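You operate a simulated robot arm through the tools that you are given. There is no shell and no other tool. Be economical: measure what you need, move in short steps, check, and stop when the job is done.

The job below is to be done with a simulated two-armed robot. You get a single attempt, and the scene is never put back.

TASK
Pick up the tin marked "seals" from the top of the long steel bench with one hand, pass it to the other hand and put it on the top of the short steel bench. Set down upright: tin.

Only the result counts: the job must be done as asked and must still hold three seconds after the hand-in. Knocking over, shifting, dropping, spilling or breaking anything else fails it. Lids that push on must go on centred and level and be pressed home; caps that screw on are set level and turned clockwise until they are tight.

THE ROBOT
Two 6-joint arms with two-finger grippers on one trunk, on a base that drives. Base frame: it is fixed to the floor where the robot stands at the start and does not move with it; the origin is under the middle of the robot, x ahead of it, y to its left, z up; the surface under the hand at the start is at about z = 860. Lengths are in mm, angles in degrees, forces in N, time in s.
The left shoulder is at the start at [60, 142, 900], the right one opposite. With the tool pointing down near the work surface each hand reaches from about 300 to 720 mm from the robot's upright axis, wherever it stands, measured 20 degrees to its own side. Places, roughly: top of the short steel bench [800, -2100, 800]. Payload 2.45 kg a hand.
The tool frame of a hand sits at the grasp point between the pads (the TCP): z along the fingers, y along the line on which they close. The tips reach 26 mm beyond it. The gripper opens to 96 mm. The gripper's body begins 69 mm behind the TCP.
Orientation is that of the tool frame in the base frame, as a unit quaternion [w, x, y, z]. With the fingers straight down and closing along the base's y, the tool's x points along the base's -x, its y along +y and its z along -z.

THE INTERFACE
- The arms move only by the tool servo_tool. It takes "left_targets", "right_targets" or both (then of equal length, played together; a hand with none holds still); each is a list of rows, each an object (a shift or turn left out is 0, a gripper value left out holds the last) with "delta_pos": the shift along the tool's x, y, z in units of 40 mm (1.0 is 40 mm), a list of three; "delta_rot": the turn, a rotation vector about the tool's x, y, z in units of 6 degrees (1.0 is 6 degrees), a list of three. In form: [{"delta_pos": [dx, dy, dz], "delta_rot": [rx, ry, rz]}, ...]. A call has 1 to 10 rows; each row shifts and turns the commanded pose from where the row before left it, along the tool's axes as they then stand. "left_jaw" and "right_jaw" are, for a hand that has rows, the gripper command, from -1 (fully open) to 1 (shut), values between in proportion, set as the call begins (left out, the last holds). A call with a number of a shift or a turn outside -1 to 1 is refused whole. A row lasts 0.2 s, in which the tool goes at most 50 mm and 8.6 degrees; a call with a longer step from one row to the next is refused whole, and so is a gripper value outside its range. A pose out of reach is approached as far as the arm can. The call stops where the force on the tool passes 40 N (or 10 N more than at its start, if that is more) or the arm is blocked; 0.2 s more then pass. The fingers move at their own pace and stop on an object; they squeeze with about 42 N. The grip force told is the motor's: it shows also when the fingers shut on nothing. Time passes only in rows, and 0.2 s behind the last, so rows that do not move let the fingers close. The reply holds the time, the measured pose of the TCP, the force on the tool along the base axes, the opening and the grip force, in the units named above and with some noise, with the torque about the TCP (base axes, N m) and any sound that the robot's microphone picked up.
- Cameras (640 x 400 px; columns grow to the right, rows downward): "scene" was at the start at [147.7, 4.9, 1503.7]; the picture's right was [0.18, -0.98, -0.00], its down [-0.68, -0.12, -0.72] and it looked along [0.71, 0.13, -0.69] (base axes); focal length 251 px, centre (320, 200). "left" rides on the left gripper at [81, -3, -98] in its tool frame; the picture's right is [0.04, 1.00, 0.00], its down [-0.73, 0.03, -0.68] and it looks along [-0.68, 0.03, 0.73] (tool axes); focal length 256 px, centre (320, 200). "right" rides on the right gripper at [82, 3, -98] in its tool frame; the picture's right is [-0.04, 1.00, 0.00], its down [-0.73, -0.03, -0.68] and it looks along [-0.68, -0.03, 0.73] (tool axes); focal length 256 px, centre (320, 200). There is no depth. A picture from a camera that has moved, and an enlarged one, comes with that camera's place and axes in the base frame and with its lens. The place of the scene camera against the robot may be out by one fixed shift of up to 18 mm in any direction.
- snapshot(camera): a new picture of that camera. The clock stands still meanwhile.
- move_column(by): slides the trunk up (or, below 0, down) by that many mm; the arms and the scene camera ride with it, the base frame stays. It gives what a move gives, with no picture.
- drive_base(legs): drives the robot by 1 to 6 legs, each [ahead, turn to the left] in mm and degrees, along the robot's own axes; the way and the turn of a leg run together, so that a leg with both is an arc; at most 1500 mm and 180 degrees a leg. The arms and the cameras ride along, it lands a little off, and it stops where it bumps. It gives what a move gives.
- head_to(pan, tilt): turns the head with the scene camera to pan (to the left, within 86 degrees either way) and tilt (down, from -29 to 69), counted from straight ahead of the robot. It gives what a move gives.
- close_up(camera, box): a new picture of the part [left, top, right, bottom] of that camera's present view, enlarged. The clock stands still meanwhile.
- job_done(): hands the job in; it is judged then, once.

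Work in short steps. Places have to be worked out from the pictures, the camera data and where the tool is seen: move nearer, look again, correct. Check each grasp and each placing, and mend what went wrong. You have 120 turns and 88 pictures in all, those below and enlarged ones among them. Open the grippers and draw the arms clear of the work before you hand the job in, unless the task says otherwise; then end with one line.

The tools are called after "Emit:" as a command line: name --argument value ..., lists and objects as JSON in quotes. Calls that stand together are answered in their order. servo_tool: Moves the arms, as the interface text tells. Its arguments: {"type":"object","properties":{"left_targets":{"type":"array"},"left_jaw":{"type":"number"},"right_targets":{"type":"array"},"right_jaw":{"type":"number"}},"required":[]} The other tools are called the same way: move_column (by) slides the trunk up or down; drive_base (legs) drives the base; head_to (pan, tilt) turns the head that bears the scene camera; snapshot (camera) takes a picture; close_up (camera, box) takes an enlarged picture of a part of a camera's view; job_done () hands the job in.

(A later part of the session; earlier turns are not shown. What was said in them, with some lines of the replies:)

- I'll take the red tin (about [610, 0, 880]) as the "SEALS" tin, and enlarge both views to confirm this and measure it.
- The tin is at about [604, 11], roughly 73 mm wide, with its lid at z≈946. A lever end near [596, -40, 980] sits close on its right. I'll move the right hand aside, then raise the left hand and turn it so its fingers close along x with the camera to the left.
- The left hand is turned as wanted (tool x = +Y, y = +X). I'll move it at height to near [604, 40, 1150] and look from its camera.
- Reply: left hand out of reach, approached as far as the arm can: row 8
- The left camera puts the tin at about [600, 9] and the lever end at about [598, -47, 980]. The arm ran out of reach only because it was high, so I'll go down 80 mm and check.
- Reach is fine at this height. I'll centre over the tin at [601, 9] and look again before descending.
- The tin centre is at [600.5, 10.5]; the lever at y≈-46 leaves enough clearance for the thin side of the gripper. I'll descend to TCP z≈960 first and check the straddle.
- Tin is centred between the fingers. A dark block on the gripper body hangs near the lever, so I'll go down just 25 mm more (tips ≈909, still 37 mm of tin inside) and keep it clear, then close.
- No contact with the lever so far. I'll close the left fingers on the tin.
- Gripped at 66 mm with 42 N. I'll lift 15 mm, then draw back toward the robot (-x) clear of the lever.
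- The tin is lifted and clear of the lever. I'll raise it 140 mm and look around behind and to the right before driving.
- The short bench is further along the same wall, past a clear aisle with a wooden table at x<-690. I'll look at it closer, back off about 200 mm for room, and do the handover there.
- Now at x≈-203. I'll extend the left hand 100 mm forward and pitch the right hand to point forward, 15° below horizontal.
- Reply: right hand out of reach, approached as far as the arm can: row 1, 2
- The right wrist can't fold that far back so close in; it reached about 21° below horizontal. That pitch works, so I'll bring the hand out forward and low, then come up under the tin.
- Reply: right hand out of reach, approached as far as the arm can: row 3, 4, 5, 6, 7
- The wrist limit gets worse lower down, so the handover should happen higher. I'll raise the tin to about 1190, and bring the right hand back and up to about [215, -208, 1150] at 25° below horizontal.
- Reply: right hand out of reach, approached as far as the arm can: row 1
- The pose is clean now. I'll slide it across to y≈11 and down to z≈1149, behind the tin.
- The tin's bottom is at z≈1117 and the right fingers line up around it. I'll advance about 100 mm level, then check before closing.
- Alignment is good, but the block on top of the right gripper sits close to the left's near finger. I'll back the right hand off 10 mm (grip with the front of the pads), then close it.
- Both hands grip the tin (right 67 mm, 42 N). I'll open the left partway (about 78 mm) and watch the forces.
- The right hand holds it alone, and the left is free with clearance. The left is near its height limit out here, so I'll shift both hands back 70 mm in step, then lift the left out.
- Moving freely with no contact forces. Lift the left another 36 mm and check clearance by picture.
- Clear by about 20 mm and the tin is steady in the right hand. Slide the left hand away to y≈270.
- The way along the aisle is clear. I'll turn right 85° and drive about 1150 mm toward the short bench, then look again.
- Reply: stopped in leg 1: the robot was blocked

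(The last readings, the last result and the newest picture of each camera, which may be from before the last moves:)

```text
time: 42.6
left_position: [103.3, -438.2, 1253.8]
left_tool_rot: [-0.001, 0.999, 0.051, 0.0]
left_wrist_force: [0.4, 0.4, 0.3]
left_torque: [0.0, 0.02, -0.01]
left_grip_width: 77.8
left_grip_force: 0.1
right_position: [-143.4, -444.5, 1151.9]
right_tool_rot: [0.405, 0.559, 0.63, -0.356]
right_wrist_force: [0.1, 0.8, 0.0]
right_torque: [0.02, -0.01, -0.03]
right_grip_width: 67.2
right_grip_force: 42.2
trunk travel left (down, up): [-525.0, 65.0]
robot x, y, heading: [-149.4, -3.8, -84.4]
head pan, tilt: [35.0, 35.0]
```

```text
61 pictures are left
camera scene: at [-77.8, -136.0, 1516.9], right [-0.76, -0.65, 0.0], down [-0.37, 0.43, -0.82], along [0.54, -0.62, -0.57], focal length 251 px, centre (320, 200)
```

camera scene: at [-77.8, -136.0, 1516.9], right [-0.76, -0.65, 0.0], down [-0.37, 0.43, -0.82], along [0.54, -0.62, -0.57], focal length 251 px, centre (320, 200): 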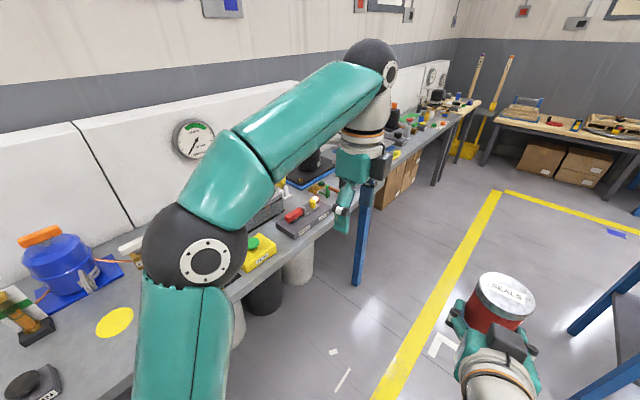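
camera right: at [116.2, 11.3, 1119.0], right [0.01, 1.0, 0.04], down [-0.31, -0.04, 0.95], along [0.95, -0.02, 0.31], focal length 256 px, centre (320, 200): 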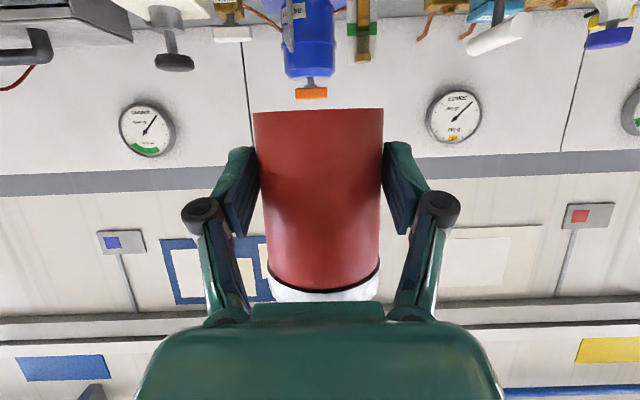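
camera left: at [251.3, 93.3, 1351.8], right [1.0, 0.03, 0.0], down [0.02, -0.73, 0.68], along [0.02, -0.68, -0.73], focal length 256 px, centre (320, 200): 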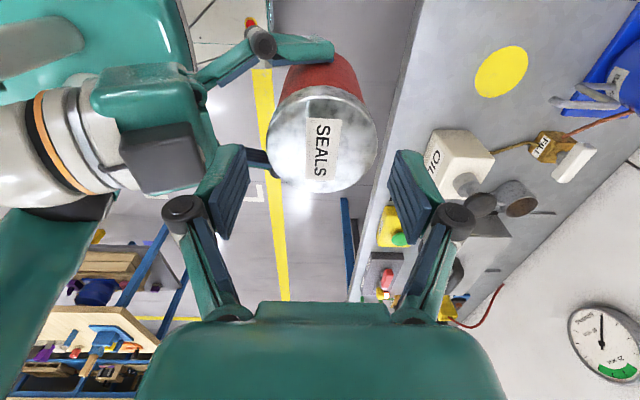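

The drive was blocked around the end of the turn, with the robot pushed +50 mm in x. I'll look at what is on the right side and low down.

Emit:
head_to --pan -80 --tilt 45

Emit:
snapshot --camera "scene"

Emit:
head_to --pan -20 --tilt 60

Emit:
snapshot --camera "scene"

```text
time: 44.5
left_position: [103.2, -438.9, 1252.5]
left_tool_rot: [0.0, 0.999, 0.052, 0.0]
left_wrist_force: [1.0, -0.1, -0.2]
left_torque: [0.02, 0.01, 0.01]
left_grip_width: 78.3
left_grip_force: 0.0
right_position: [-143.3, -443.8, 1152.3]
right_tool_rot: [0.404, 0.56, 0.63, -0.357]
right_wrist_force: [-0.8, 0.0, 0.1]
right_torque: [0.03, 0.03, -0.01]
right_grip_width: 67.3
right_grip_force: 42.0
trunk travel left (down, up): [-525.0, 65.0]
robot x, y, heading: [-145.6, -1.5, -84.1]
head pan, tilt: [-80.0, 45.0]
```

```text
60 pictures are left
camera scene: at [-213.6, -91.6, 1502.1], right [-0.27, 0.96, 0.0], down [0.68, 0.19, -0.71], along [-0.68, -0.19, -0.71], focal length 251 px, centre (320, 200)
```

scene: 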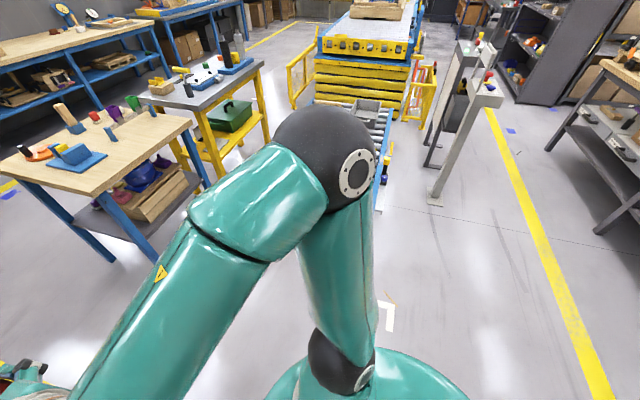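

```text
time: 45.8
left_position: [103.5, -439.3, 1252.6]
left_tool_rot: [-0.001, 0.999, 0.052, 0.0]
left_wrist_force: [-0.3, -0.2, -0.5]
left_torque: [-0.03, 0.02, 0.0]
left_grip_width: 77.9
left_grip_force: 0.1
right_position: [-143.1, -444.3, 1151.9]
right_tool_rot: [0.405, 0.559, 0.63, -0.356]
right_wrist_force: [-0.7, -0.2, -0.1]
right_torque: [0.05, -0.03, 0.01]
right_grip_width: 67.1
right_grip_force: 42.0
trunk travel left (down, up): [-525.0, 65.0]
robot x, y, heading: [-146.2, 2.3, -84.0]
head pan, tilt: [-20.0, 60.0]
```

```text
59 pictures are left
camera scene: at [-151.8, -134.0, 1482.6], right [-0.97, 0.25, 0.0], down [0.21, 0.84, -0.5], along [-0.12, -0.48, -0.87], focal length 251 px, centre (320, 200)
```

scene: 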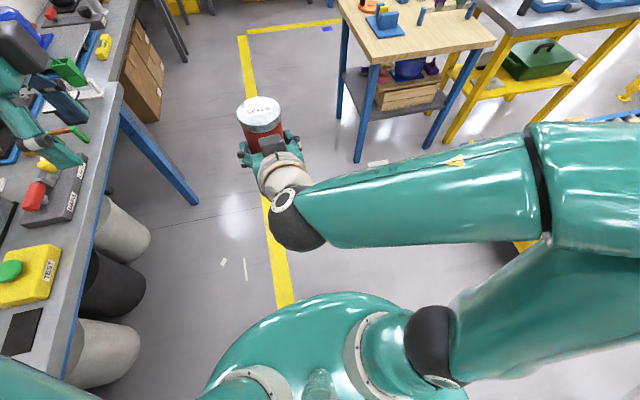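

Nothing visibly touching; the elbow and base look clear. I'll try a short forward drive with the heading slightly toward the aisle.

Emit:
drive_base --legs '[[100, 0]]'

```text
time: 47.0
left_position: [113.7, -539.9, 1252.0]
left_tool_rot: [-0.002, 0.999, 0.051, 0.0]
left_wrist_force: [0.7, 0.7, 0.4]
left_torque: [0.05, -0.02, 0.01]
left_grip_width: 77.9
left_grip_force: 0.0
right_position: [-133.4, -546.6, 1151.7]
right_tool_rot: [0.404, 0.559, 0.631, -0.356]
right_wrist_force: [0.3, -1.0, -3.0]
right_torque: [0.05, -0.01, -0.03]
right_grip_width: 66.9
right_grip_force: 42.7
trunk travel left (down, up): [-525.0, 65.0]
robot x, y, heading: [-139.9, -102.6, -84.4]
head pan, tilt: [-20.0, 60.0]
```

Free now. I'll look back to the right to see what was touched.

Emit:
head_to --pan -86 --tilt 40

Emit:
snapshot --camera "scene"

```text
time: 48.4
left_position: [114.1, -538.8, 1253.4]
left_tool_rot: [-0.001, 0.999, 0.051, 0.0]
left_wrist_force: [1.1, -0.4, -0.1]
left_torque: [-0.01, 0.01, 0.01]
left_grip_width: 77.9
left_grip_force: 0.0
right_position: [-134.1, -543.6, 1152.5]
right_tool_rot: [0.404, 0.559, 0.63, -0.357]
right_wrist_force: [0.1, 0.5, -2.4]
right_torque: [0.05, 0.01, 0.02]
right_grip_width: 67.2
right_grip_force: 42.7
trunk travel left (down, up): [-525.0, 65.0]
robot x, y, heading: [-138.2, -95.9, -84.0]
head pan, tilt: [-85.9, 40.0]
```

```text
58 pictures are left
camera scene: at [-209.0, -183.6, 1509.3], right [-0.17, 0.99, 0.0], down [0.63, 0.11, -0.77], along [-0.75, -0.13, -0.64], focal length 251 px, centre (320, 200)
```

scene: 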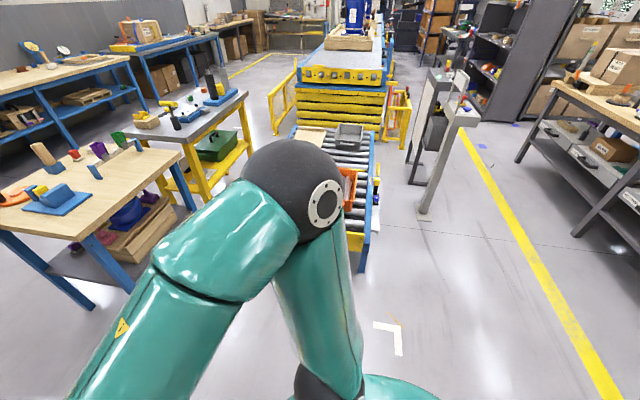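

The robot is well clear of the conveyor (x<-1000) and nothing looks disturbed. I'll straighten to about -89° and drive on 1150 mm.

Emit:
drive_base --legs '[[0, -5]]'

Emit:
drive_base --legs '[[600, 0]]'

Emit:
head_to --pan 30 --tilt 30

Emit:
snapshot --camera "scene"

```text
time: 49.3
left_position: [73.0, -558.7, 1253.0]
left_tool_rot: [-0.001, 1.0, 0.007, 0.001]
left_wrist_force: [-0.1, -0.1, -0.1]
left_torque: [-0.02, -0.01, -0.01]
left_grip_width: 78.3
left_grip_force: 0.0
right_position: [-173.5, -541.9, 1153.5]
right_tool_rot: [0.388, 0.587, 0.605, -0.373]
right_wrist_force: [-0.4, 0.2, -2.3]
right_torque: [0.06, -0.01, 0.0]
right_grip_width: 67.0
right_grip_force: 41.6
trunk travel left (down, up): [-525.0, 65.0]
robot x, y, heading: [-132.6, -98.2, -89.1]
head pan, tilt: [-85.9, 40.0]
```

```text
time: 52.7
left_position: [84.4, -1159.5, 1253.1]
left_tool_rot: [-0.002, 1.0, 0.009, 0.0]
left_wrist_force: [0.6, -0.8, 0.0]
left_torque: [-0.01, 0.0, 0.01]
left_grip_width: 77.9
left_grip_force: 0.1
right_position: [-162.1, -1144.0, 1151.8]
right_tool_rot: [0.388, 0.586, 0.606, -0.373]
right_wrist_force: [0.6, -0.8, -2.5]
right_torque: [0.02, 0.0, -0.01]
right_grip_width: 67.0
right_grip_force: 42.1
trunk travel left (down, up): [-525.0, 65.0]
robot x, y, heading: [-124.8, -701.3, -89.0]
head pan, tilt: [-85.9, 40.0]
```

```text
time: 54.7
left_position: [84.1, -1158.8, 1253.0]
left_tool_rot: [0.0, 1.0, 0.009, 0.001]
left_wrist_force: [0.3, -0.2, 0.5]
left_torque: [0.02, 0.02, 0.02]
left_grip_width: 78.3
left_grip_force: 0.0
right_position: [-162.1, -1143.8, 1152.1]
right_tool_rot: [0.389, 0.586, 0.606, -0.373]
right_wrist_force: [-0.7, -1.0, -2.0]
right_torque: [0.0, 0.0, 0.0]
right_grip_width: 67.2
right_grip_force: 42.0
trunk travel left (down, up): [-525.0, 65.0]
robot x, y, heading: [-125.4, -698.0, -89.0]
head pan, tilt: [30.0, 30.0]
```

```text
57 pictures are left
camera scene: at [-71.6, -847.4, 1524.7], right [-0.86, -0.51, 0.0], down [-0.26, 0.43, -0.87], along [0.45, -0.74, -0.5], focal length 251 px, centre (320, 200)
```

scene: 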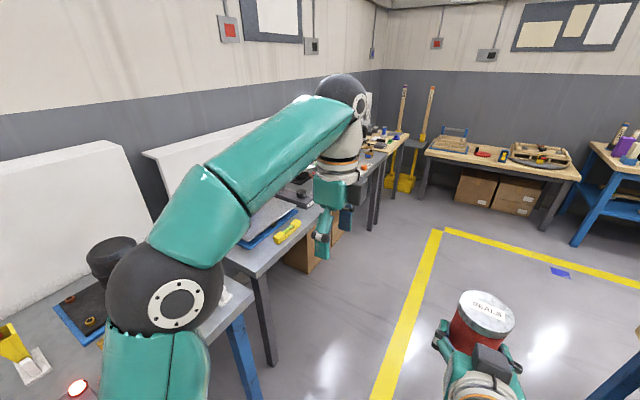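

Continue 650 mm along the aisle, then look left at the short bench.

Emit:
drive_base --legs '[[650, 0]]'

Emit:
head_to --pan 55 --tilt 40

Emit:
snapshot --camera "scene"

```text
time: 58.4
left_position: [94.1, -1812.8, 1254.6]
left_tool_rot: [-0.001, 1.0, 0.008, 0.0]
left_wrist_force: [-0.4, -1.1, 0.3]
left_torque: [0.04, -0.01, -0.01]
left_grip_width: 78.1
left_grip_force: 0.1
right_position: [-152.1, -1795.3, 1152.7]
right_tool_rot: [0.388, 0.586, 0.605, -0.373]
right_wrist_force: [-0.4, -0.2, -2.7]
right_torque: [0.06, 0.03, 0.0]
right_grip_width: 67.2
right_grip_force: 42.5
trunk travel left (down, up): [-525.0, 65.0]
robot x, y, heading: [-113.2, -1350.1, -88.8]
head pan, tilt: [30.0, 30.0]
```

```text
time: 59.2
left_position: [94.5, -1810.4, 1254.2]
left_tool_rot: [-0.001, 1.0, 0.008, 0.0]
left_wrist_force: [-0.8, -0.2, 0.0]
left_torque: [0.02, -0.03, 0.0]
left_grip_width: 78.0
left_grip_force: 0.0
right_position: [-151.8, -1796.8, 1153.1]
right_tool_rot: [0.388, 0.586, 0.606, -0.372]
right_wrist_force: [0.0, -0.3, -1.3]
right_torque: [0.05, -0.02, 0.05]
right_grip_width: 66.8
right_grip_force: 42.4
trunk travel left (down, up): [-525.0, 65.0]
robot x, y, heading: [-116.3, -1354.7, -89.1]
head pan, tilt: [55.0, 40.0]
```

```text
56 pictures are left
camera scene: at [-37.0, -1470.3, 1509.4], right [-0.56, -0.83, 0.0], down [-0.53, 0.36, -0.77], along [0.63, -0.43, -0.64], focal length 251 px, centre (320, 200)
```

scene: 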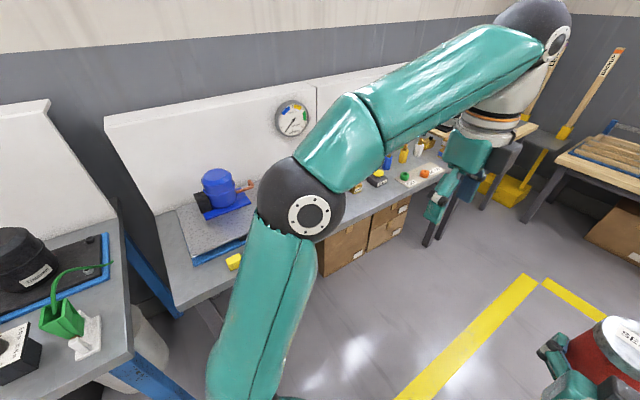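

The short bench's near edge is at x≈485 and its left end at y≈-1330. I'll drive 350 mm more, then turn left in two steps to face it.

Emit:
drive_base --legs '[[350, 0]]'

Emit:
drive_base --legs '[[0, 45]]'

Emit:
head_to --pan 20 --tilt 35

Emit:
snapshot --camera "scene"

```text
time: 61.5
left_position: [100.0, -2161.4, 1254.0]
left_tool_rot: [0.0, 1.0, 0.01, 0.0]
left_wrist_force: [0.0, -1.0, 0.4]
left_torque: [0.0, -0.01, 0.01]
left_grip_width: 78.0
left_grip_force: 0.0
right_position: [-145.3, -2146.4, 1153.2]
right_tool_rot: [0.389, 0.585, 0.607, -0.371]
right_wrist_force: [-0.2, 0.1, -2.1]
right_torque: [0.03, -0.03, -0.01]
right_grip_width: 67.1
right_grip_force: 42.1
trunk travel left (down, up): [-525.0, 65.0]
robot x, y, heading: [-110.4, -1699.1, -89.2]
head pan, tilt: [55.0, 40.0]
```

```text
time: 64.2
left_position: [364.4, -1878.6, 1254.7]
left_tool_rot: [0.0, 0.92, 0.391, 0.0]
left_wrist_force: [-0.3, -0.2, -0.5]
left_torque: [0.02, 0.06, -0.01]
left_grip_width: 78.0
left_grip_force: 0.0
right_position: [180.3, -2040.5, 1153.0]
right_tool_rot: [0.501, 0.31, 0.784, -0.196]
right_wrist_force: [-0.7, -0.6, -2.0]
right_torque: [0.02, 0.05, 0.0]
right_grip_width: 66.9
right_grip_force: 41.7
trunk travel left (down, up): [-525.0, 65.0]
robot x, y, heading: [-125.3, -1723.4, -43.9]
head pan, tilt: [55.0, 40.0]
```

```text
time: 65.3
left_position: [365.0, -1877.8, 1254.6]
left_tool_rot: [0.0, 0.92, 0.392, 0.0]
left_wrist_force: [0.3, 0.8, -0.6]
left_torque: [0.0, 0.0, 0.01]
left_grip_width: 78.3
left_grip_force: 0.1
right_position: [179.7, -2041.3, 1154.3]
right_tool_rot: [0.501, 0.309, 0.784, -0.196]
right_wrist_force: [-0.2, 0.5, -2.3]
right_torque: [0.0, 0.03, -0.03]
right_grip_width: 66.7
right_grip_force: 41.6
trunk travel left (down, up): [-525.0, 65.0]
robot x, y, heading: [-128.7, -1722.2, -44.1]
head pan, tilt: [20.0, 35.0]
```

```text
55 pictures are left
camera scene: at [3.7, -1808.8, 1516.8], right [-0.41, -0.91, 0.0], down [-0.52, 0.23, -0.82], along [0.75, -0.33, -0.57], focal length 251 px, centre (320, 200)
```

scene: 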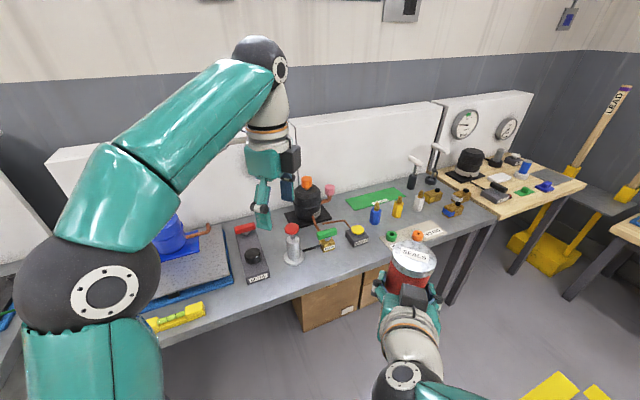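

There's a free spot near the front edge at about [548, -2065], between the lube bottle and the small green-knobbed fitting. I'll pull the left hand back first, then drive over in front of that spot.

Emit:
servo_tool --left_targets '[{"delta_pos": [0, -0.8, 0]}, {"delta_pos": [0, -0.8, 0]}, {"delta_pos": [0, -0.8, 0]}, {"delta_pos": [0, -0.8, 0]}, {"delta_pos": [0, -0.8, 0]}, {}]'

Emit:
drive_base --legs '[[0, -35], [350, 0]]'

Emit:
drive_base --legs '[[0, 79]]'

Emit:
head_to --pan 0 --tilt 50

Emit:
snapshot --camera "scene"

```text
time: 66.7
left_position: [249.6, -1767.0, 1256.4]
left_tool_rot: [-0.001, 0.92, 0.392, 0.0]
left_wrist_force: [-0.3, 0.0, 0.3]
left_torque: [0.03, 0.06, -0.02]
left_grip_width: 77.9
left_grip_force: 0.1
right_position: [180.2, -2041.3, 1154.0]
right_tool_rot: [0.502, 0.308, 0.784, -0.195]
right_wrist_force: [0.5, 0.2, -2.7]
right_torque: [0.03, 0.07, 0.03]
right_grip_width: 66.7
right_grip_force: 41.9
trunk travel left (down, up): [-525.0, 65.0]
robot x, y, heading: [-126.1, -1722.1, -43.8]
head pan, tilt: [20.0, 35.0]
```

```text
time: 70.8
left_position: [224.2, -2319.6, 1255.3]
left_tool_rot: [-0.001, 0.995, 0.1, 0.0]
left_wrist_force: [1.2, 0.1, -1.0]
left_torque: [0.03, 0.04, 0.01]
left_grip_width: 77.9
left_grip_force: 0.0
right_position: [11.1, -2506.7, 1153.7]
right_tool_rot: [0.42, 0.529, 0.656, -0.336]
right_wrist_force: [0.2, -0.1, -1.3]
right_torque: [0.07, 0.01, 0.01]
right_grip_width: 66.8
right_grip_force: 41.6
trunk travel left (down, up): [-525.0, 65.0]
robot x, y, heading: [-58.6, -2070.9, -79.1]
head pan, tilt: [20.0, 35.0]
```

```text
time: 74.7
left_position: [261.7, -1855.6, 1256.3]
left_tool_rot: [-0.001, 0.728, 0.686, -0.002]
left_wrist_force: [-0.7, 1.1, -0.7]
left_torque: [-0.05, 0.0, -0.01]
left_grip_width: 78.0
left_grip_force: 0.0
right_position: [386.5, -2110.0, 1153.7]
right_tool_rot: [0.537, 0.018, 0.843, -0.011]
right_wrist_force: [0.0, 1.5, -2.5]
right_torque: [-0.04, 0.07, -0.04]
right_grip_width: 66.7
right_grip_force: 42.0
trunk travel left (down, up): [-525.0, 65.0]
robot x, y, heading: [-56.1, -2106.8, -3.4]
head pan, tilt: [20.0, 35.0]
stopped in leg 1: the robot was blocked; the commanded pose is now the measured one
```

```text
time: 75.6
left_position: [261.9, -1858.7, 1257.1]
left_tool_rot: [0.0, 0.728, 0.685, 0.0]
left_wrist_force: [0.1, 1.3, -0.6]
left_torque: [0.01, 0.0, 0.0]
left_grip_width: 78.1
left_grip_force: 0.1
right_position: [387.0, -2112.2, 1154.0]
right_tool_rot: [0.538, 0.02, 0.843, -0.011]
right_wrist_force: [0.1, -0.1, -2.0]
right_torque: [-0.01, 0.0, -0.01]
right_grip_width: 66.8
right_grip_force: 42.0
trunk travel left (down, up): [-525.0, 65.0]
robot x, y, heading: [-54.5, -2103.6, -3.2]
head pan, tilt: [0.0, 50.0]
```

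```text
54 pictures are left
camera scene: at [85.8, -2121.5, 1495.2], right [-0.06, -1.0, 0.0], down [-0.76, 0.04, -0.64], along [0.64, -0.04, -0.77], focal length 251 px, centre (320, 200)
```

scene: 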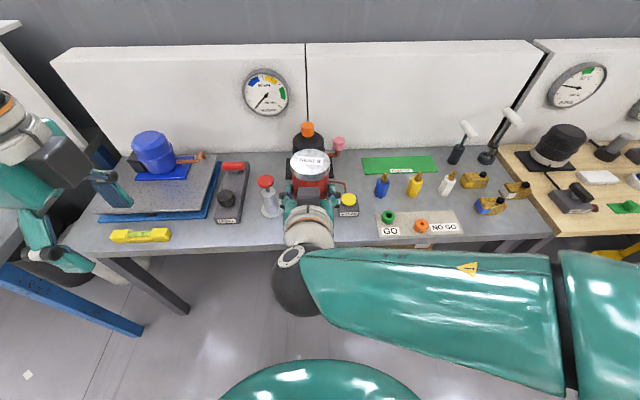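

Facing the bench; the front strip (x 485–590) near y≈-2060 is free. I'll correct the heading by 3° and lower the trunk 270 mm while the tin is still in front of the edge.

Emit:
drive_base --legs '[[0, 3.3]]'

Emit:
move_column --by -200

Emit:
head_to --pan 0 --tilt 50

Emit:
snapshot --camera "scene"

Emit:
snapshot --camera "right"

```text
time: 76.4
left_position: [245.9, -1840.7, 1257.1]
left_tool_rot: [0.0, 0.708, 0.706, 0.0]
left_wrist_force: [-0.7, -0.6, 0.8]
left_torque: [0.01, 0.01, -0.02]
left_grip_width: 77.9
left_grip_force: 0.1
right_position: [385.1, -2086.8, 1154.9]
right_tool_rot: [0.538, -0.004, 0.843, 0.004]
right_wrist_force: [0.0, 0.5, -2.0]
right_torque: [0.02, 0.01, -0.01]
right_grip_width: 66.5
right_grip_force: 41.6
trunk travel left (down, up): [-525.0, 65.0]
robot x, y, heading: [-59.2, -2111.9, -0.1]
head pan, tilt: [0.0, 50.0]
```

```text
time: 78.6
left_position: [246.2, -1841.5, 1057.4]
left_tool_rot: [-0.001, 0.708, 0.706, -0.001]
left_wrist_force: [-0.5, -0.9, -1.4]
left_torque: [0.0, -0.02, 0.01]
left_grip_width: 77.9
left_grip_force: 0.1
right_position: [386.4, -2086.1, 955.6]
right_tool_rot: [0.538, -0.006, 0.843, 0.007]
right_wrist_force: [-0.4, 0.7, -2.0]
right_torque: [-0.03, 0.06, -0.01]
right_grip_width: 67.0
right_grip_force: 41.4
trunk travel left (down, up): [-325.0, 265.0]
robot x, y, heading: [-60.4, -2104.6, 0.0]
head pan, tilt: [0.0, 50.0]
```

```text
time: 79.2
left_position: [247.1, -1840.5, 1058.0]
left_tool_rot: [-0.001, 0.707, 0.707, -0.001]
left_wrist_force: [-1.2, 0.1, 0.6]
left_torque: [0.0, 0.0, 0.01]
left_grip_width: 77.8
left_grip_force: 0.0
right_position: [385.9, -2087.1, 955.3]
right_tool_rot: [0.538, -0.006, 0.843, 0.006]
right_wrist_force: [0.4, -0.1, -2.0]
right_torque: [-0.01, 0.09, 0.0]
right_grip_width: 66.5
right_grip_force: 41.5
trunk travel left (down, up): [-325.0, 265.0]
robot x, y, heading: [-57.1, -2108.7, 0.0]
head pan, tilt: [0.0, 50.0]
```

```text
53 pictures are left
camera scene: at [85.9, -2116.2, 1295.2], right [0.0, -1.0, 0.0], down [-0.77, 0.0, -0.64], along [0.64, 0.0, -0.77], focal length 251 px, centre (320, 200)
```

scene: 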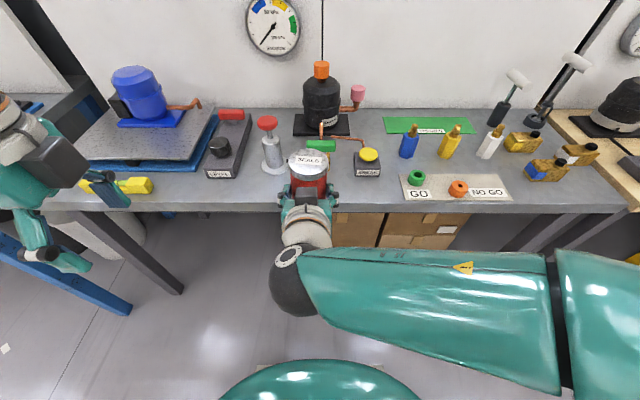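

```text
52 pictures are left
camera right: at [262.4, -2085.1, 923.0], right [0.0, 1.0, 0.04], down [-0.31, -0.04, 0.95], along [0.95, -0.01, 0.31], focal length 256 px, centre (320, 200)
```

right: 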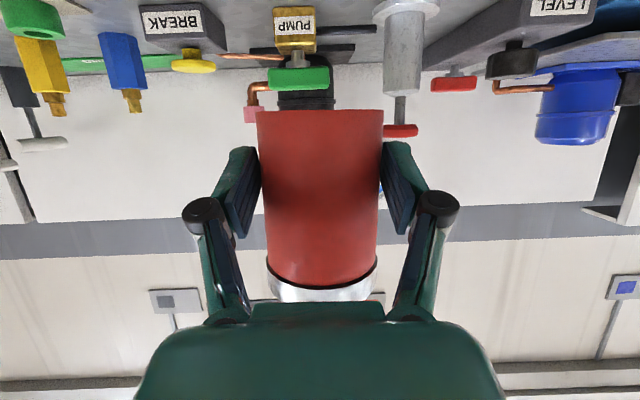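

Bottle at y≈-1976 and pump at y≈-2110, both at x≥600; I'll aim for y≈-2047. I'll shift the hand 40 mm left and measure the bench edge precisely with an enlarged view.

Emit:
servo_tool --right_targets '[{"delta_pos": [0, 0.5, 0]}, {"delta_pos": [0, 0.5, 0]}, {}]'

Emit:
close_up --camera "scene" --box '[220, 110, 400, 230]'

Emit:
snapshot --camera "left"

```text
time: 80.0
left_position: [245.2, -1840.8, 1059.8]
left_tool_rot: [-0.001, 0.708, 0.707, 0.0]
left_wrist_force: [0.5, -1.0, 0.2]
left_torque: [0.0, -0.03, -0.01]
left_grip_width: 78.0
left_grip_force: 0.0
right_position: [389.9, -2053.5, 965.5]
right_tool_rot: [0.541, 0.009, 0.841, 0.01]
right_wrist_force: [-0.2, 0.2, -2.5]
right_torque: [0.01, 0.05, 0.03]
right_grip_width: 66.9
right_grip_force: 41.9
trunk travel left (down, up): [-325.0, 265.0]
robot x, y, heading: [-56.2, -2107.0, -0.3]
head pan, tilt: [0.0, 50.0]
```

```text
3.33 times, centred on (310, 170) of scene
camera zoom: at [85.9, -2116.2, 1296.5], right [0.0, -1.0, 0.0], down [-0.77, 0.0, -0.64], along [0.64, 0.0, -0.77], focal length 836 px, centre (353, 300)
```

zoom: 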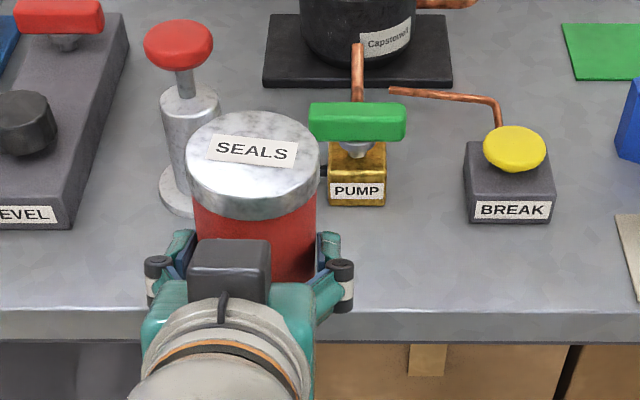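

```text
50 pictures are left
camera left: at [243.0, -1759.2, 1158.3], right [1.0, 0.04, 0.0], down [0.03, -0.73, 0.68], along [0.02, -0.68, -0.73], focal length 256 px, centre (320, 200)
```

left: 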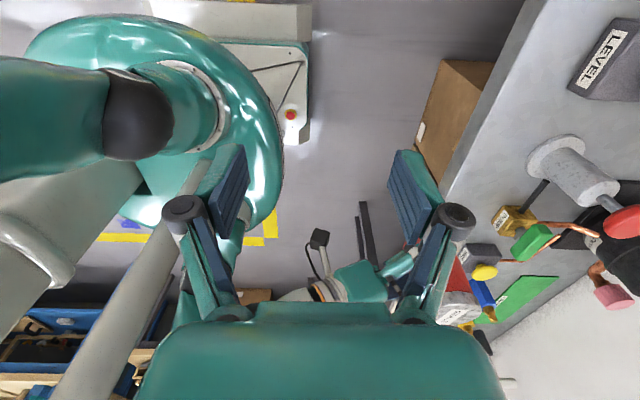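

The edge is at x≈486 and z≈800. The leftward shift at this folded reach nudged the right hand up 10 mm and slightly rolled it (wrist limit), so I'll extend the arm 63 mm forward, where it has more freedom, and check orientation.

Emit:
servo_tool --right_targets '[{"delta_pos": [-0.22, 0, 0.48]}, {"delta_pos": [-0.22, 0, 0.48]}, {"delta_pos": [-0.22, 0, 0.47]}, {}]'

```text
time: 81.0
left_position: [247.7, -1839.2, 1058.0]
left_tool_rot: [-0.001, 0.707, 0.707, 0.001]
left_wrist_force: [0.0, -0.8, 0.4]
left_torque: [0.01, 0.0, -0.03]
left_grip_width: 78.0
left_grip_force: 0.0
right_position: [447.6, -2044.9, 953.3]
right_tool_rot: [0.538, -0.006, 0.843, 0.006]
right_wrist_force: [0.1, -0.5, -2.4]
right_torque: [0.03, 0.05, -0.01]
right_grip_width: 66.8
right_grip_force: 41.5
trunk travel left (down, up): [-325.0, 265.0]
robot x, y, heading: [-54.6, -2107.5, -0.1]
head pan, tilt: [0.0, 50.0]
```

Orientation restored; TCP at [448, -2045, 953]. I'll drive forward 80 mm so the tin hovers over its spot, then look.

Emit:
drive_base --legs '[[80, 0]]'

Emit:
snapshot --camera "scene"

Emit:
snapshot --camera "left"

Emit:
snapshot --camera "right"

```text
time: 82.0
left_position: [328.8, -1841.2, 1056.5]
left_tool_rot: [-0.001, 0.708, 0.707, -0.001]
left_wrist_force: [1.0, -0.8, 0.2]
left_torque: [-0.01, 0.06, -0.01]
left_grip_width: 77.8
left_grip_force: 0.1
right_position: [529.9, -2045.6, 954.3]
right_tool_rot: [0.538, -0.006, 0.843, 0.006]
right_wrist_force: [-0.1, 0.3, -1.9]
right_torque: [-0.01, 0.03, 0.0]
right_grip_width: 66.6
right_grip_force: 42.4
trunk travel left (down, up): [-325.0, 265.0]
robot x, y, heading: [26.2, -2105.2, -0.1]
head pan, tilt: [0.0, 50.0]
```

```text
49 pictures are left
camera scene: at [168.3, -2116.4, 1294.9], right [0.0, -1.0, 0.0], down [-0.77, 0.0, -0.64], along [0.64, 0.0, -0.77], focal length 251 px, centre (320, 200)
```

scene: 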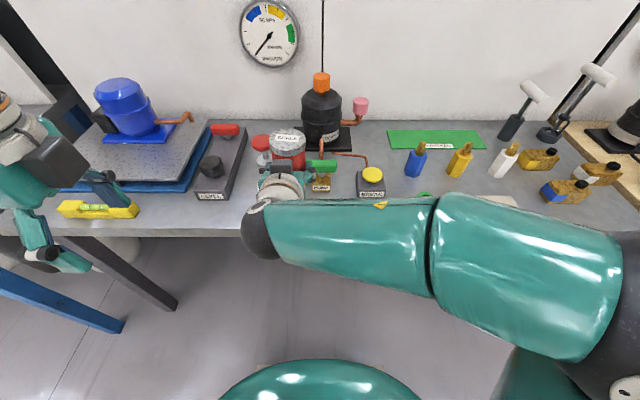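

```text
48 pictures are left
camera left: at [325.2, -1759.3, 1156.5], right [1.0, 0.04, 0.0], down [0.03, -0.73, 0.68], along [0.02, -0.68, -0.73], focal length 256 px, centre (320, 200)
```

left: 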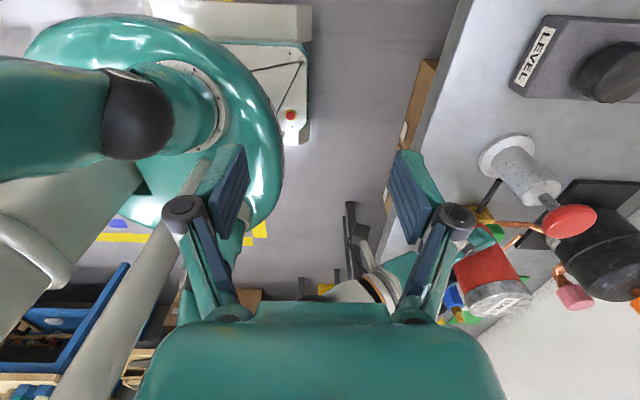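

```text
47 pictures are left
camera right: at [406.4, -2044.2, 922.0], right [0.0, 1.0, 0.04], down [-0.3, -0.04, 0.95], along [0.95, -0.01, 0.3], focal length 256 px, centre (320, 200)
```

right: 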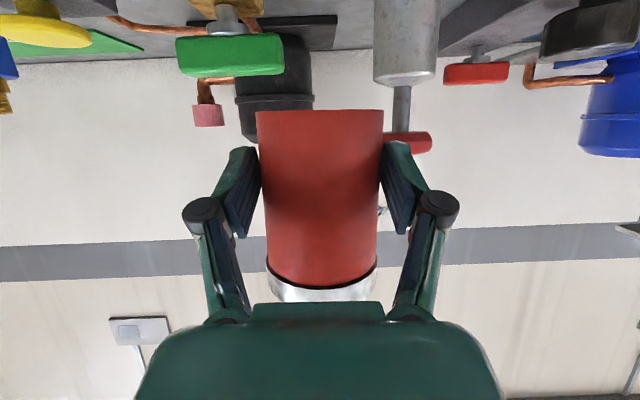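

The tin centre is near [545, -2043], about 35–40 mm clear of the pump lever (x≈629, z≈874) and the bottle. I'll lower the trunk 100 mm (bottom to ≈818) and check level.

Emit:
move_column --by -100

Emit:
snapshot --camera "right"

Emit:
close_up --camera "scene" --box '[220, 90, 380, 210]'

```text
time: 83.4
left_position: [327.5, -1841.1, 957.9]
left_tool_rot: [-0.001, 0.708, 0.706, 0.0]
left_wrist_force: [-0.4, 0.2, 0.4]
left_torque: [0.01, 0.02, 0.0]
left_grip_width: 77.9
left_grip_force: 0.1
right_position: [528.4, -2045.2, 855.7]
right_tool_rot: [0.537, -0.006, 0.843, 0.006]
right_wrist_force: [-1.1, 0.1, -0.7]
right_torque: [-0.02, 0.03, 0.01]
right_grip_width: 66.6
right_grip_force: 41.9
trunk travel left (down, up): [-225.0, 365.0]
robot x, y, heading: [20.6, -2104.9, 0.1]
head pan, tilt: [0.0, 50.0]
```

```text
46 pictures are left
camera right: at [405.1, -2044.2, 823.1], right [0.0, 1.0, 0.04], down [-0.31, -0.04, 0.95], along [0.95, -0.01, 0.31], focal length 256 px, centre (320, 200)
```

right: 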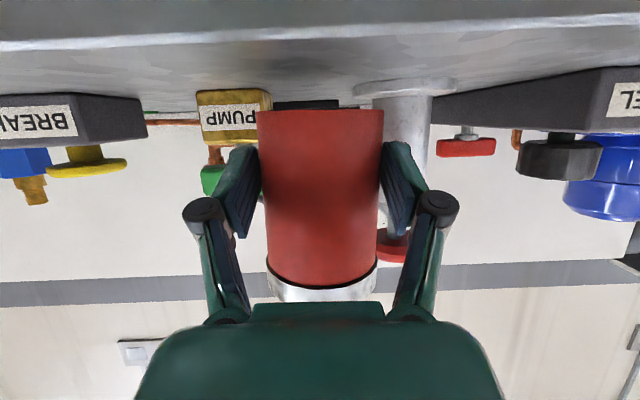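

```text
3.33 times, centred on (300, 150) of scene
camera zoom: at [166.4, -2116.4, 1195.2], right [0.0, -1.0, 0.0], down [-0.77, 0.0, -0.64], along [0.64, 0.0, -0.77], focal length 836 px, centre (387, 367)
```

zoom: 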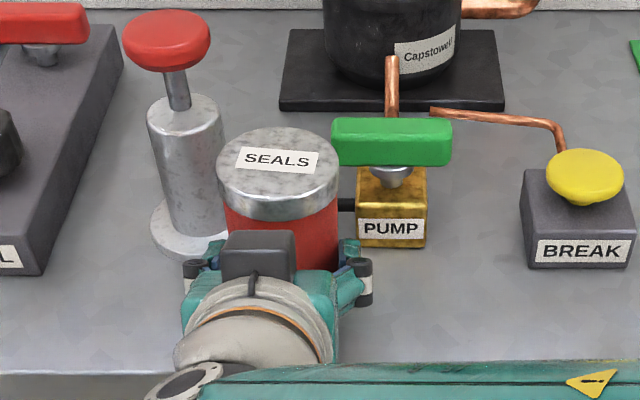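

The bench top reads z≈802, so the tin's bottom is about 18 mm above it. I'll lower 14 mm, then creep.

Emit:
servo_tool --right_targets '[{"delta_pos": [0.16, 0, 0.074]}, {"delta_pos": [0.157, 0, 0.074]}, {}]'

Emit:
servo_tool --right_targets '[{"delta_pos": [0.034, 0, 0.016]}, {}]'

Emit:
servo_tool --right_targets '[{"delta_pos": [0.034, 0, 0.016]}, {}]'

```text
time: 84.2
left_position: [327.4, -1841.2, 958.5]
left_tool_rot: [-0.001, 0.708, 0.707, -0.001]
left_wrist_force: [0.8, -0.6, 0.4]
left_torque: [0.04, 0.03, -0.03]
left_grip_width: 77.9
left_grip_force: 0.1
right_position: [529.3, -2044.9, 840.4]
right_tool_rot: [0.538, -0.005, 0.843, 0.005]
right_wrist_force: [0.4, 0.4, -2.9]
right_torque: [0.0, 0.06, 0.01]
right_grip_width: 66.5
right_grip_force: 42.2
trunk travel left (down, up): [-225.0, 365.0]
robot x, y, heading: [22.8, -2108.0, -0.0]
head pan, tilt: [0.0, 50.0]
```

```text
time: 84.8
left_position: [326.8, -1840.4, 957.7]
left_tool_rot: [0.0, 0.708, 0.707, 0.0]
left_wrist_force: [0.7, -0.2, -0.4]
left_torque: [-0.03, -0.01, -0.01]
left_grip_width: 77.9
left_grip_force: 0.0
right_position: [528.0, -2046.6, 839.7]
right_tool_rot: [0.537, -0.006, 0.843, 0.006]
right_wrist_force: [-0.3, 0.0, -1.6]
right_torque: [0.02, 0.03, -0.02]
right_grip_width: 66.5
right_grip_force: 42.1
trunk travel left (down, up): [-225.0, 365.0]
robot x, y, heading: [20.4, -2108.4, -0.2]
head pan, tilt: [0.0, 50.0]
```

```text
time: 85.4
left_position: [327.9, -1840.9, 958.4]
left_tool_rot: [0.0, 0.708, 0.706, -0.001]
left_wrist_force: [0.6, 0.9, -0.4]
left_torque: [0.0, -0.01, -0.04]
left_grip_width: 77.9
left_grip_force: 0.1
right_position: [528.5, -2046.8, 837.2]
right_tool_rot: [0.537, -0.005, 0.843, 0.006]
right_wrist_force: [-1.0, -0.2, -1.8]
right_torque: [-0.04, 0.06, 0.0]
right_grip_width: 66.5
right_grip_force: 41.4
trunk travel left (down, up): [-225.0, 365.0]
robot x, y, heading: [23.9, -2105.8, -0.1]
head pan, tilt: [0.0, 50.0]
```

No contact yet at TCP z≈837. Keep creeping down 1.5 mm at a time, reading force.

Emit:
servo_tool --right_targets '[{"delta_pos": [0.034, 0, 0.016]}, {}]'

Emit:
servo_tool --right_targets '[{"delta_pos": [0.034, 0, 0.016]}, {}]'

Emit:
close_up --camera "right" --box '[220, 20, 420, 145]'

```text
time: 86.0
left_position: [326.2, -1840.7, 958.7]
left_tool_rot: [-0.001, 0.707, 0.707, -0.001]
left_wrist_force: [0.6, 0.5, 1.0]
left_torque: [0.03, -0.01, 0.02]
left_grip_width: 78.1
left_grip_force: 0.0
right_position: [528.3, -2045.6, 837.7]
right_tool_rot: [0.538, -0.006, 0.843, 0.006]
right_wrist_force: [0.0, 0.1, -1.4]
right_torque: [-0.03, 0.03, 0.0]
right_grip_width: 66.3
right_grip_force: 41.6
trunk travel left (down, up): [-225.0, 365.0]
robot x, y, heading: [22.9, -2105.5, -0.2]
head pan, tilt: [0.0, 50.0]
```

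```text
time: 86.6
left_position: [326.7, -1841.3, 957.4]
left_tool_rot: [-0.001, 0.708, 0.706, -0.001]
left_wrist_force: [-0.1, 0.2, 0.1]
left_torque: [0.01, -0.01, 0.0]
left_grip_width: 77.9
left_grip_force: 0.0
right_position: [528.1, -2046.5, 835.3]
right_tool_rot: [0.539, -0.005, 0.842, 0.005]
right_wrist_force: [-1.0, -0.2, 5.6]
right_torque: [-0.25, -0.16, 0.01]
right_grip_width: 66.3
right_grip_force: 41.7
trunk travel left (down, up): [-225.0, 365.0]
robot x, y, heading: [22.7, -2108.1, -0.2]
head pan, tilt: [0.0, 50.0]
```

```text
3.20 times, centred on (320, 82) of right
camera zoom: at [404.9, -2044.0, 804.1], right [0.0, 1.0, 0.04], down [-0.31, -0.04, 0.95], along [0.95, -0.01, 0.31], focal length 819 px, centre (320, 576)
```

zoom: 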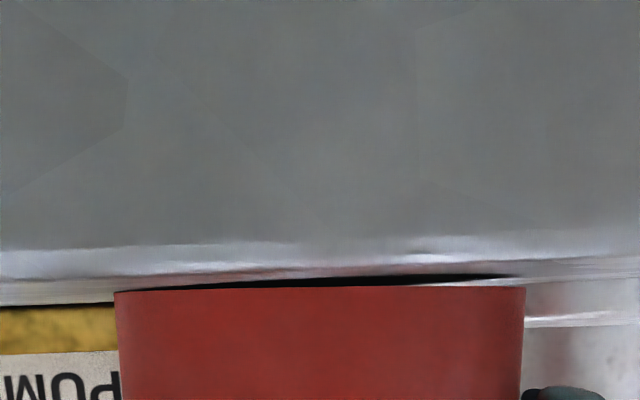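

Contact: force rose about 7 N, with torque showing the tin's -y edge touching first (about 1.3° of roll). I'll level it by turning -1.3° about base x, then check.

Emit:
servo_tool --right_targets '[{"delta_rot": [0.092, 0, -0.196]}, {}]'

Emit:
close_up --camera "right" --box '[220, 20, 420, 145]'

```text
time: 87.2
left_position: [326.9, -1840.8, 958.5]
left_tool_rot: [0.0, 0.708, 0.706, 0.0]
left_wrist_force: [-0.7, -0.3, -0.1]
left_torque: [0.01, 0.02, -0.05]
left_grip_width: 77.9
left_grip_force: 0.0
right_position: [529.2, -2044.7, 835.2]
right_tool_rot: [0.538, -0.011, 0.843, -0.004]
right_wrist_force: [0.7, 3.2, 5.9]
right_torque: [-0.03, -0.34, 0.13]
right_grip_width: 66.6
right_grip_force: 42.2
trunk travel left (down, up): [-225.0, 365.0]
robot x, y, heading: [25.4, -2104.5, -0.0]
head pan, tilt: [0.0, 50.0]
```

```text
3.20 times, centred on (320, 82) of right
camera zoom: at [404.8, -2044.3, 803.6], right [0.0, 1.0, 0.02], down [-0.31, -0.02, 0.95], along [0.95, -0.01, 0.31], focal length 819 px, centre (320, 576)
```

zoom: 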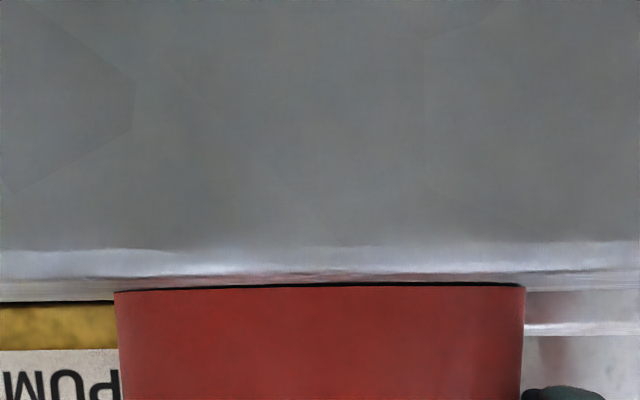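

Roll is now level (torque x ≈ 0); the front edge carries the load, so I'll pitch it back about 0.6° and press down 0.8 mm.

Emit:
servo_tool --right_targets '[{"delta_rot": [0, -0.1, 0]}, {"delta_pos": [0.018, 0, 0.008]}, {}]'

```text
time: 88.0
left_position: [326.5, -1840.6, 958.0]
left_tool_rot: [-0.001, 0.707, 0.707, -0.001]
left_wrist_force: [0.7, -0.1, -0.3]
left_torque: [0.0, 0.0, -0.04]
left_grip_width: 77.9
left_grip_force: 0.1
right_position: [527.5, -2045.8, 835.4]
right_tool_rot: [0.544, -0.011, 0.839, -0.004]
right_wrist_force: [-0.1, 4.2, 10.5]
right_torque: [-0.18, 0.16, 0.01]
right_grip_width: 66.5
right_grip_force: 41.9
trunk travel left (down, up): [-225.0, 365.0]
robot x, y, heading: [21.2, -2109.4, -0.2]
head pan, tilt: [0.0, 50.0]
```

Load now sits under the base, so the tin is seated. I'll open the right fingers.

Emit:
servo_tool --right_targets '[{}, {}, {}]' --right_jaw -0.85

Emit:
snapshot --camera "right"

Emit:
close_up --camera "scene" --box '[220, 90, 380, 210]'

```text
time: 88.8
left_position: [327.1, -1841.2, 957.5]
left_tool_rot: [-0.001, 0.708, 0.706, 0.0]
left_wrist_force: [0.2, 0.0, 0.2]
left_torque: [-0.02, -0.02, -0.01]
left_grip_width: 77.8
left_grip_force: 0.1
right_position: [528.8, -2045.9, 834.3]
right_tool_rot: [0.542, -0.012, 0.84, -0.003]
right_wrist_force: [-0.4, 0.6, -0.5]
right_torque: [0.0, 0.0, -0.02]
right_grip_width: 88.9
right_grip_force: 0.1
trunk travel left (down, up): [-225.0, 365.0]
robot x, y, heading: [20.1, -2106.6, -0.3]
head pan, tilt: [0.0, 50.0]
```

```text
42 pictures are left
camera right: at [405.3, -2045.0, 800.8], right [0.0, 1.0, 0.02], down [-0.32, -0.02, 0.95], along [0.95, -0.01, 0.32], focal length 256 px, centre (320, 200)
```

right: 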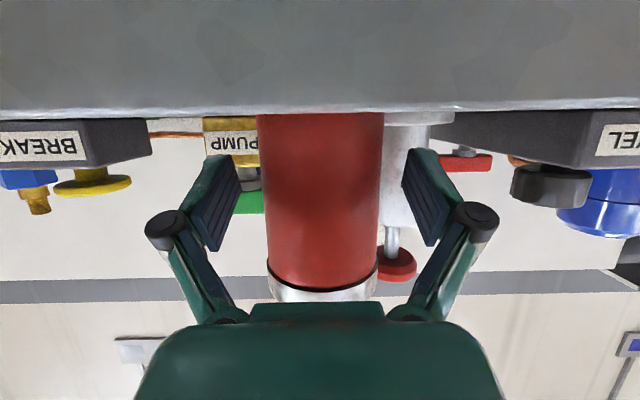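

```text
3.33 times, centred on (300, 150) of scene
camera zoom: at [166.4, -2116.4, 1195.2], right [0.0, -1.0, 0.0], down [-0.77, 0.0, -0.64], along [0.64, 0.0, -0.77], focal length 836 px, centre (387, 367)
```

zoom: 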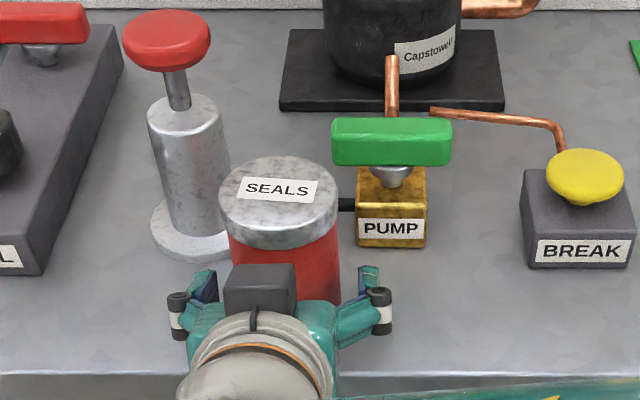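

The tin stands upright with about 10 mm clearance at each finger. I'll back the base straight out 250 mm.

Emit:
drive_base --legs '[[-250, 0]]'

Emit:
snapshot --camera "scene"

Emit:
snapshot --camera "right"

```text
time: 90.6
left_position: [75.9, -1840.5, 958.6]
left_tool_rot: [-0.001, 0.709, 0.706, -0.001]
left_wrist_force: [0.9, 0.8, 0.5]
left_torque: [0.0, -0.01, 0.03]
left_grip_width: 78.0
left_grip_force: 0.2
right_position: [276.2, -2044.8, 835.8]
right_tool_rot: [0.542, -0.012, 0.84, -0.003]
right_wrist_force: [-0.2, 0.4, 0.2]
right_torque: [0.01, 0.0, 0.0]
right_grip_width: 88.7
right_grip_force: 0.0
trunk travel left (down, up): [-225.0, 365.0]
robot x, y, heading: [-232.3, -2107.8, -0.4]
head pan, tilt: [0.0, 50.0]
```

```text
40 pictures are left
camera scene: at [-85.3, -2115.9, 1195.2], right [0.0, -1.0, 0.0], down [-0.77, 0.0, -0.64], along [0.64, 0.0, -0.77], focal length 251 px, centre (320, 200)
```

scene: 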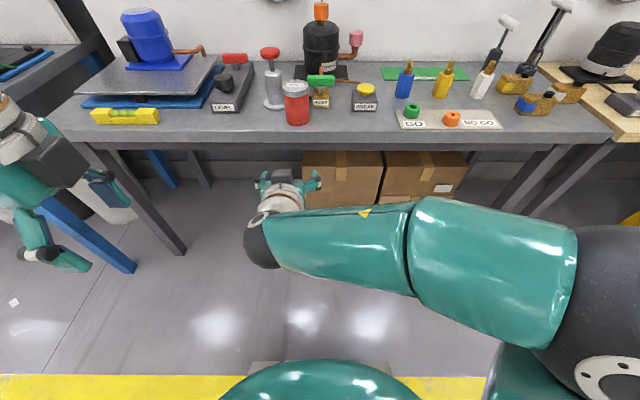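

```text
39 pictures are left
camera right: at [153.7, -2044.7, 801.1], right [0.0, 1.0, 0.02], down [-0.32, -0.02, 0.95], along [0.95, -0.01, 0.32], focal length 256 px, centre (320, 200)
```

right: 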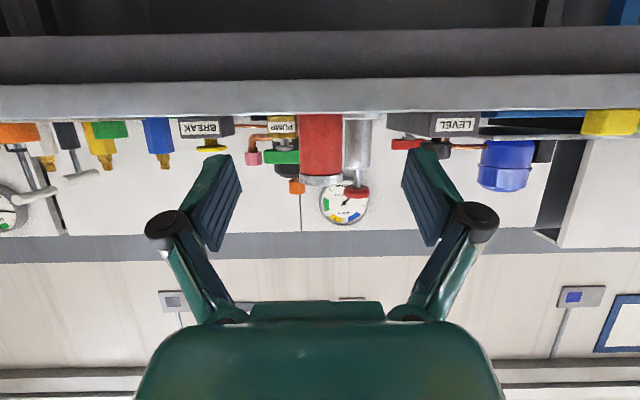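

The tin stands upright on the short bench, both hands are clear, and the objects around it have not moved. I'll open both grippers fully and hand in.

Emit:
servo_tool --left_targets '[{}, {}]' --right_targets '[{}, {}]' --left_jaw -1 --right_jaw -1

Emit:
job_done

```text
time: 91.2
left_position: [74.8, -1841.1, 958.1]
left_tool_rot: [-0.002, 0.709, 0.705, -0.001]
left_wrist_force: [0.6, 0.1, 0.4]
left_torque: [-0.01, -0.01, 0.01]
left_grip_width: 96.2
left_grip_force: 0.0
right_position: [277.8, -2045.1, 835.7]
right_tool_rot: [0.542, -0.01, 0.84, -0.005]
right_wrist_force: [-0.3, 1.2, -0.8]
right_torque: [0.01, 0.01, 0.03]
right_grip_width: 96.1
right_grip_force: 0.0
trunk travel left (down, up): [-225.0, 365.0]
robot x, y, heading: [-231.6, -2104.3, -0.1]
head pan, tilt: [0.0, 50.0]
```

```text
The job is handed in.
```

The "seals" tin was picked up with the left hand, passed to the right, and now stands upright on the short steel bench; two base turns reported "blocked" on the way, and I never found what was touched, though nothing looked disturbed in the pictures.
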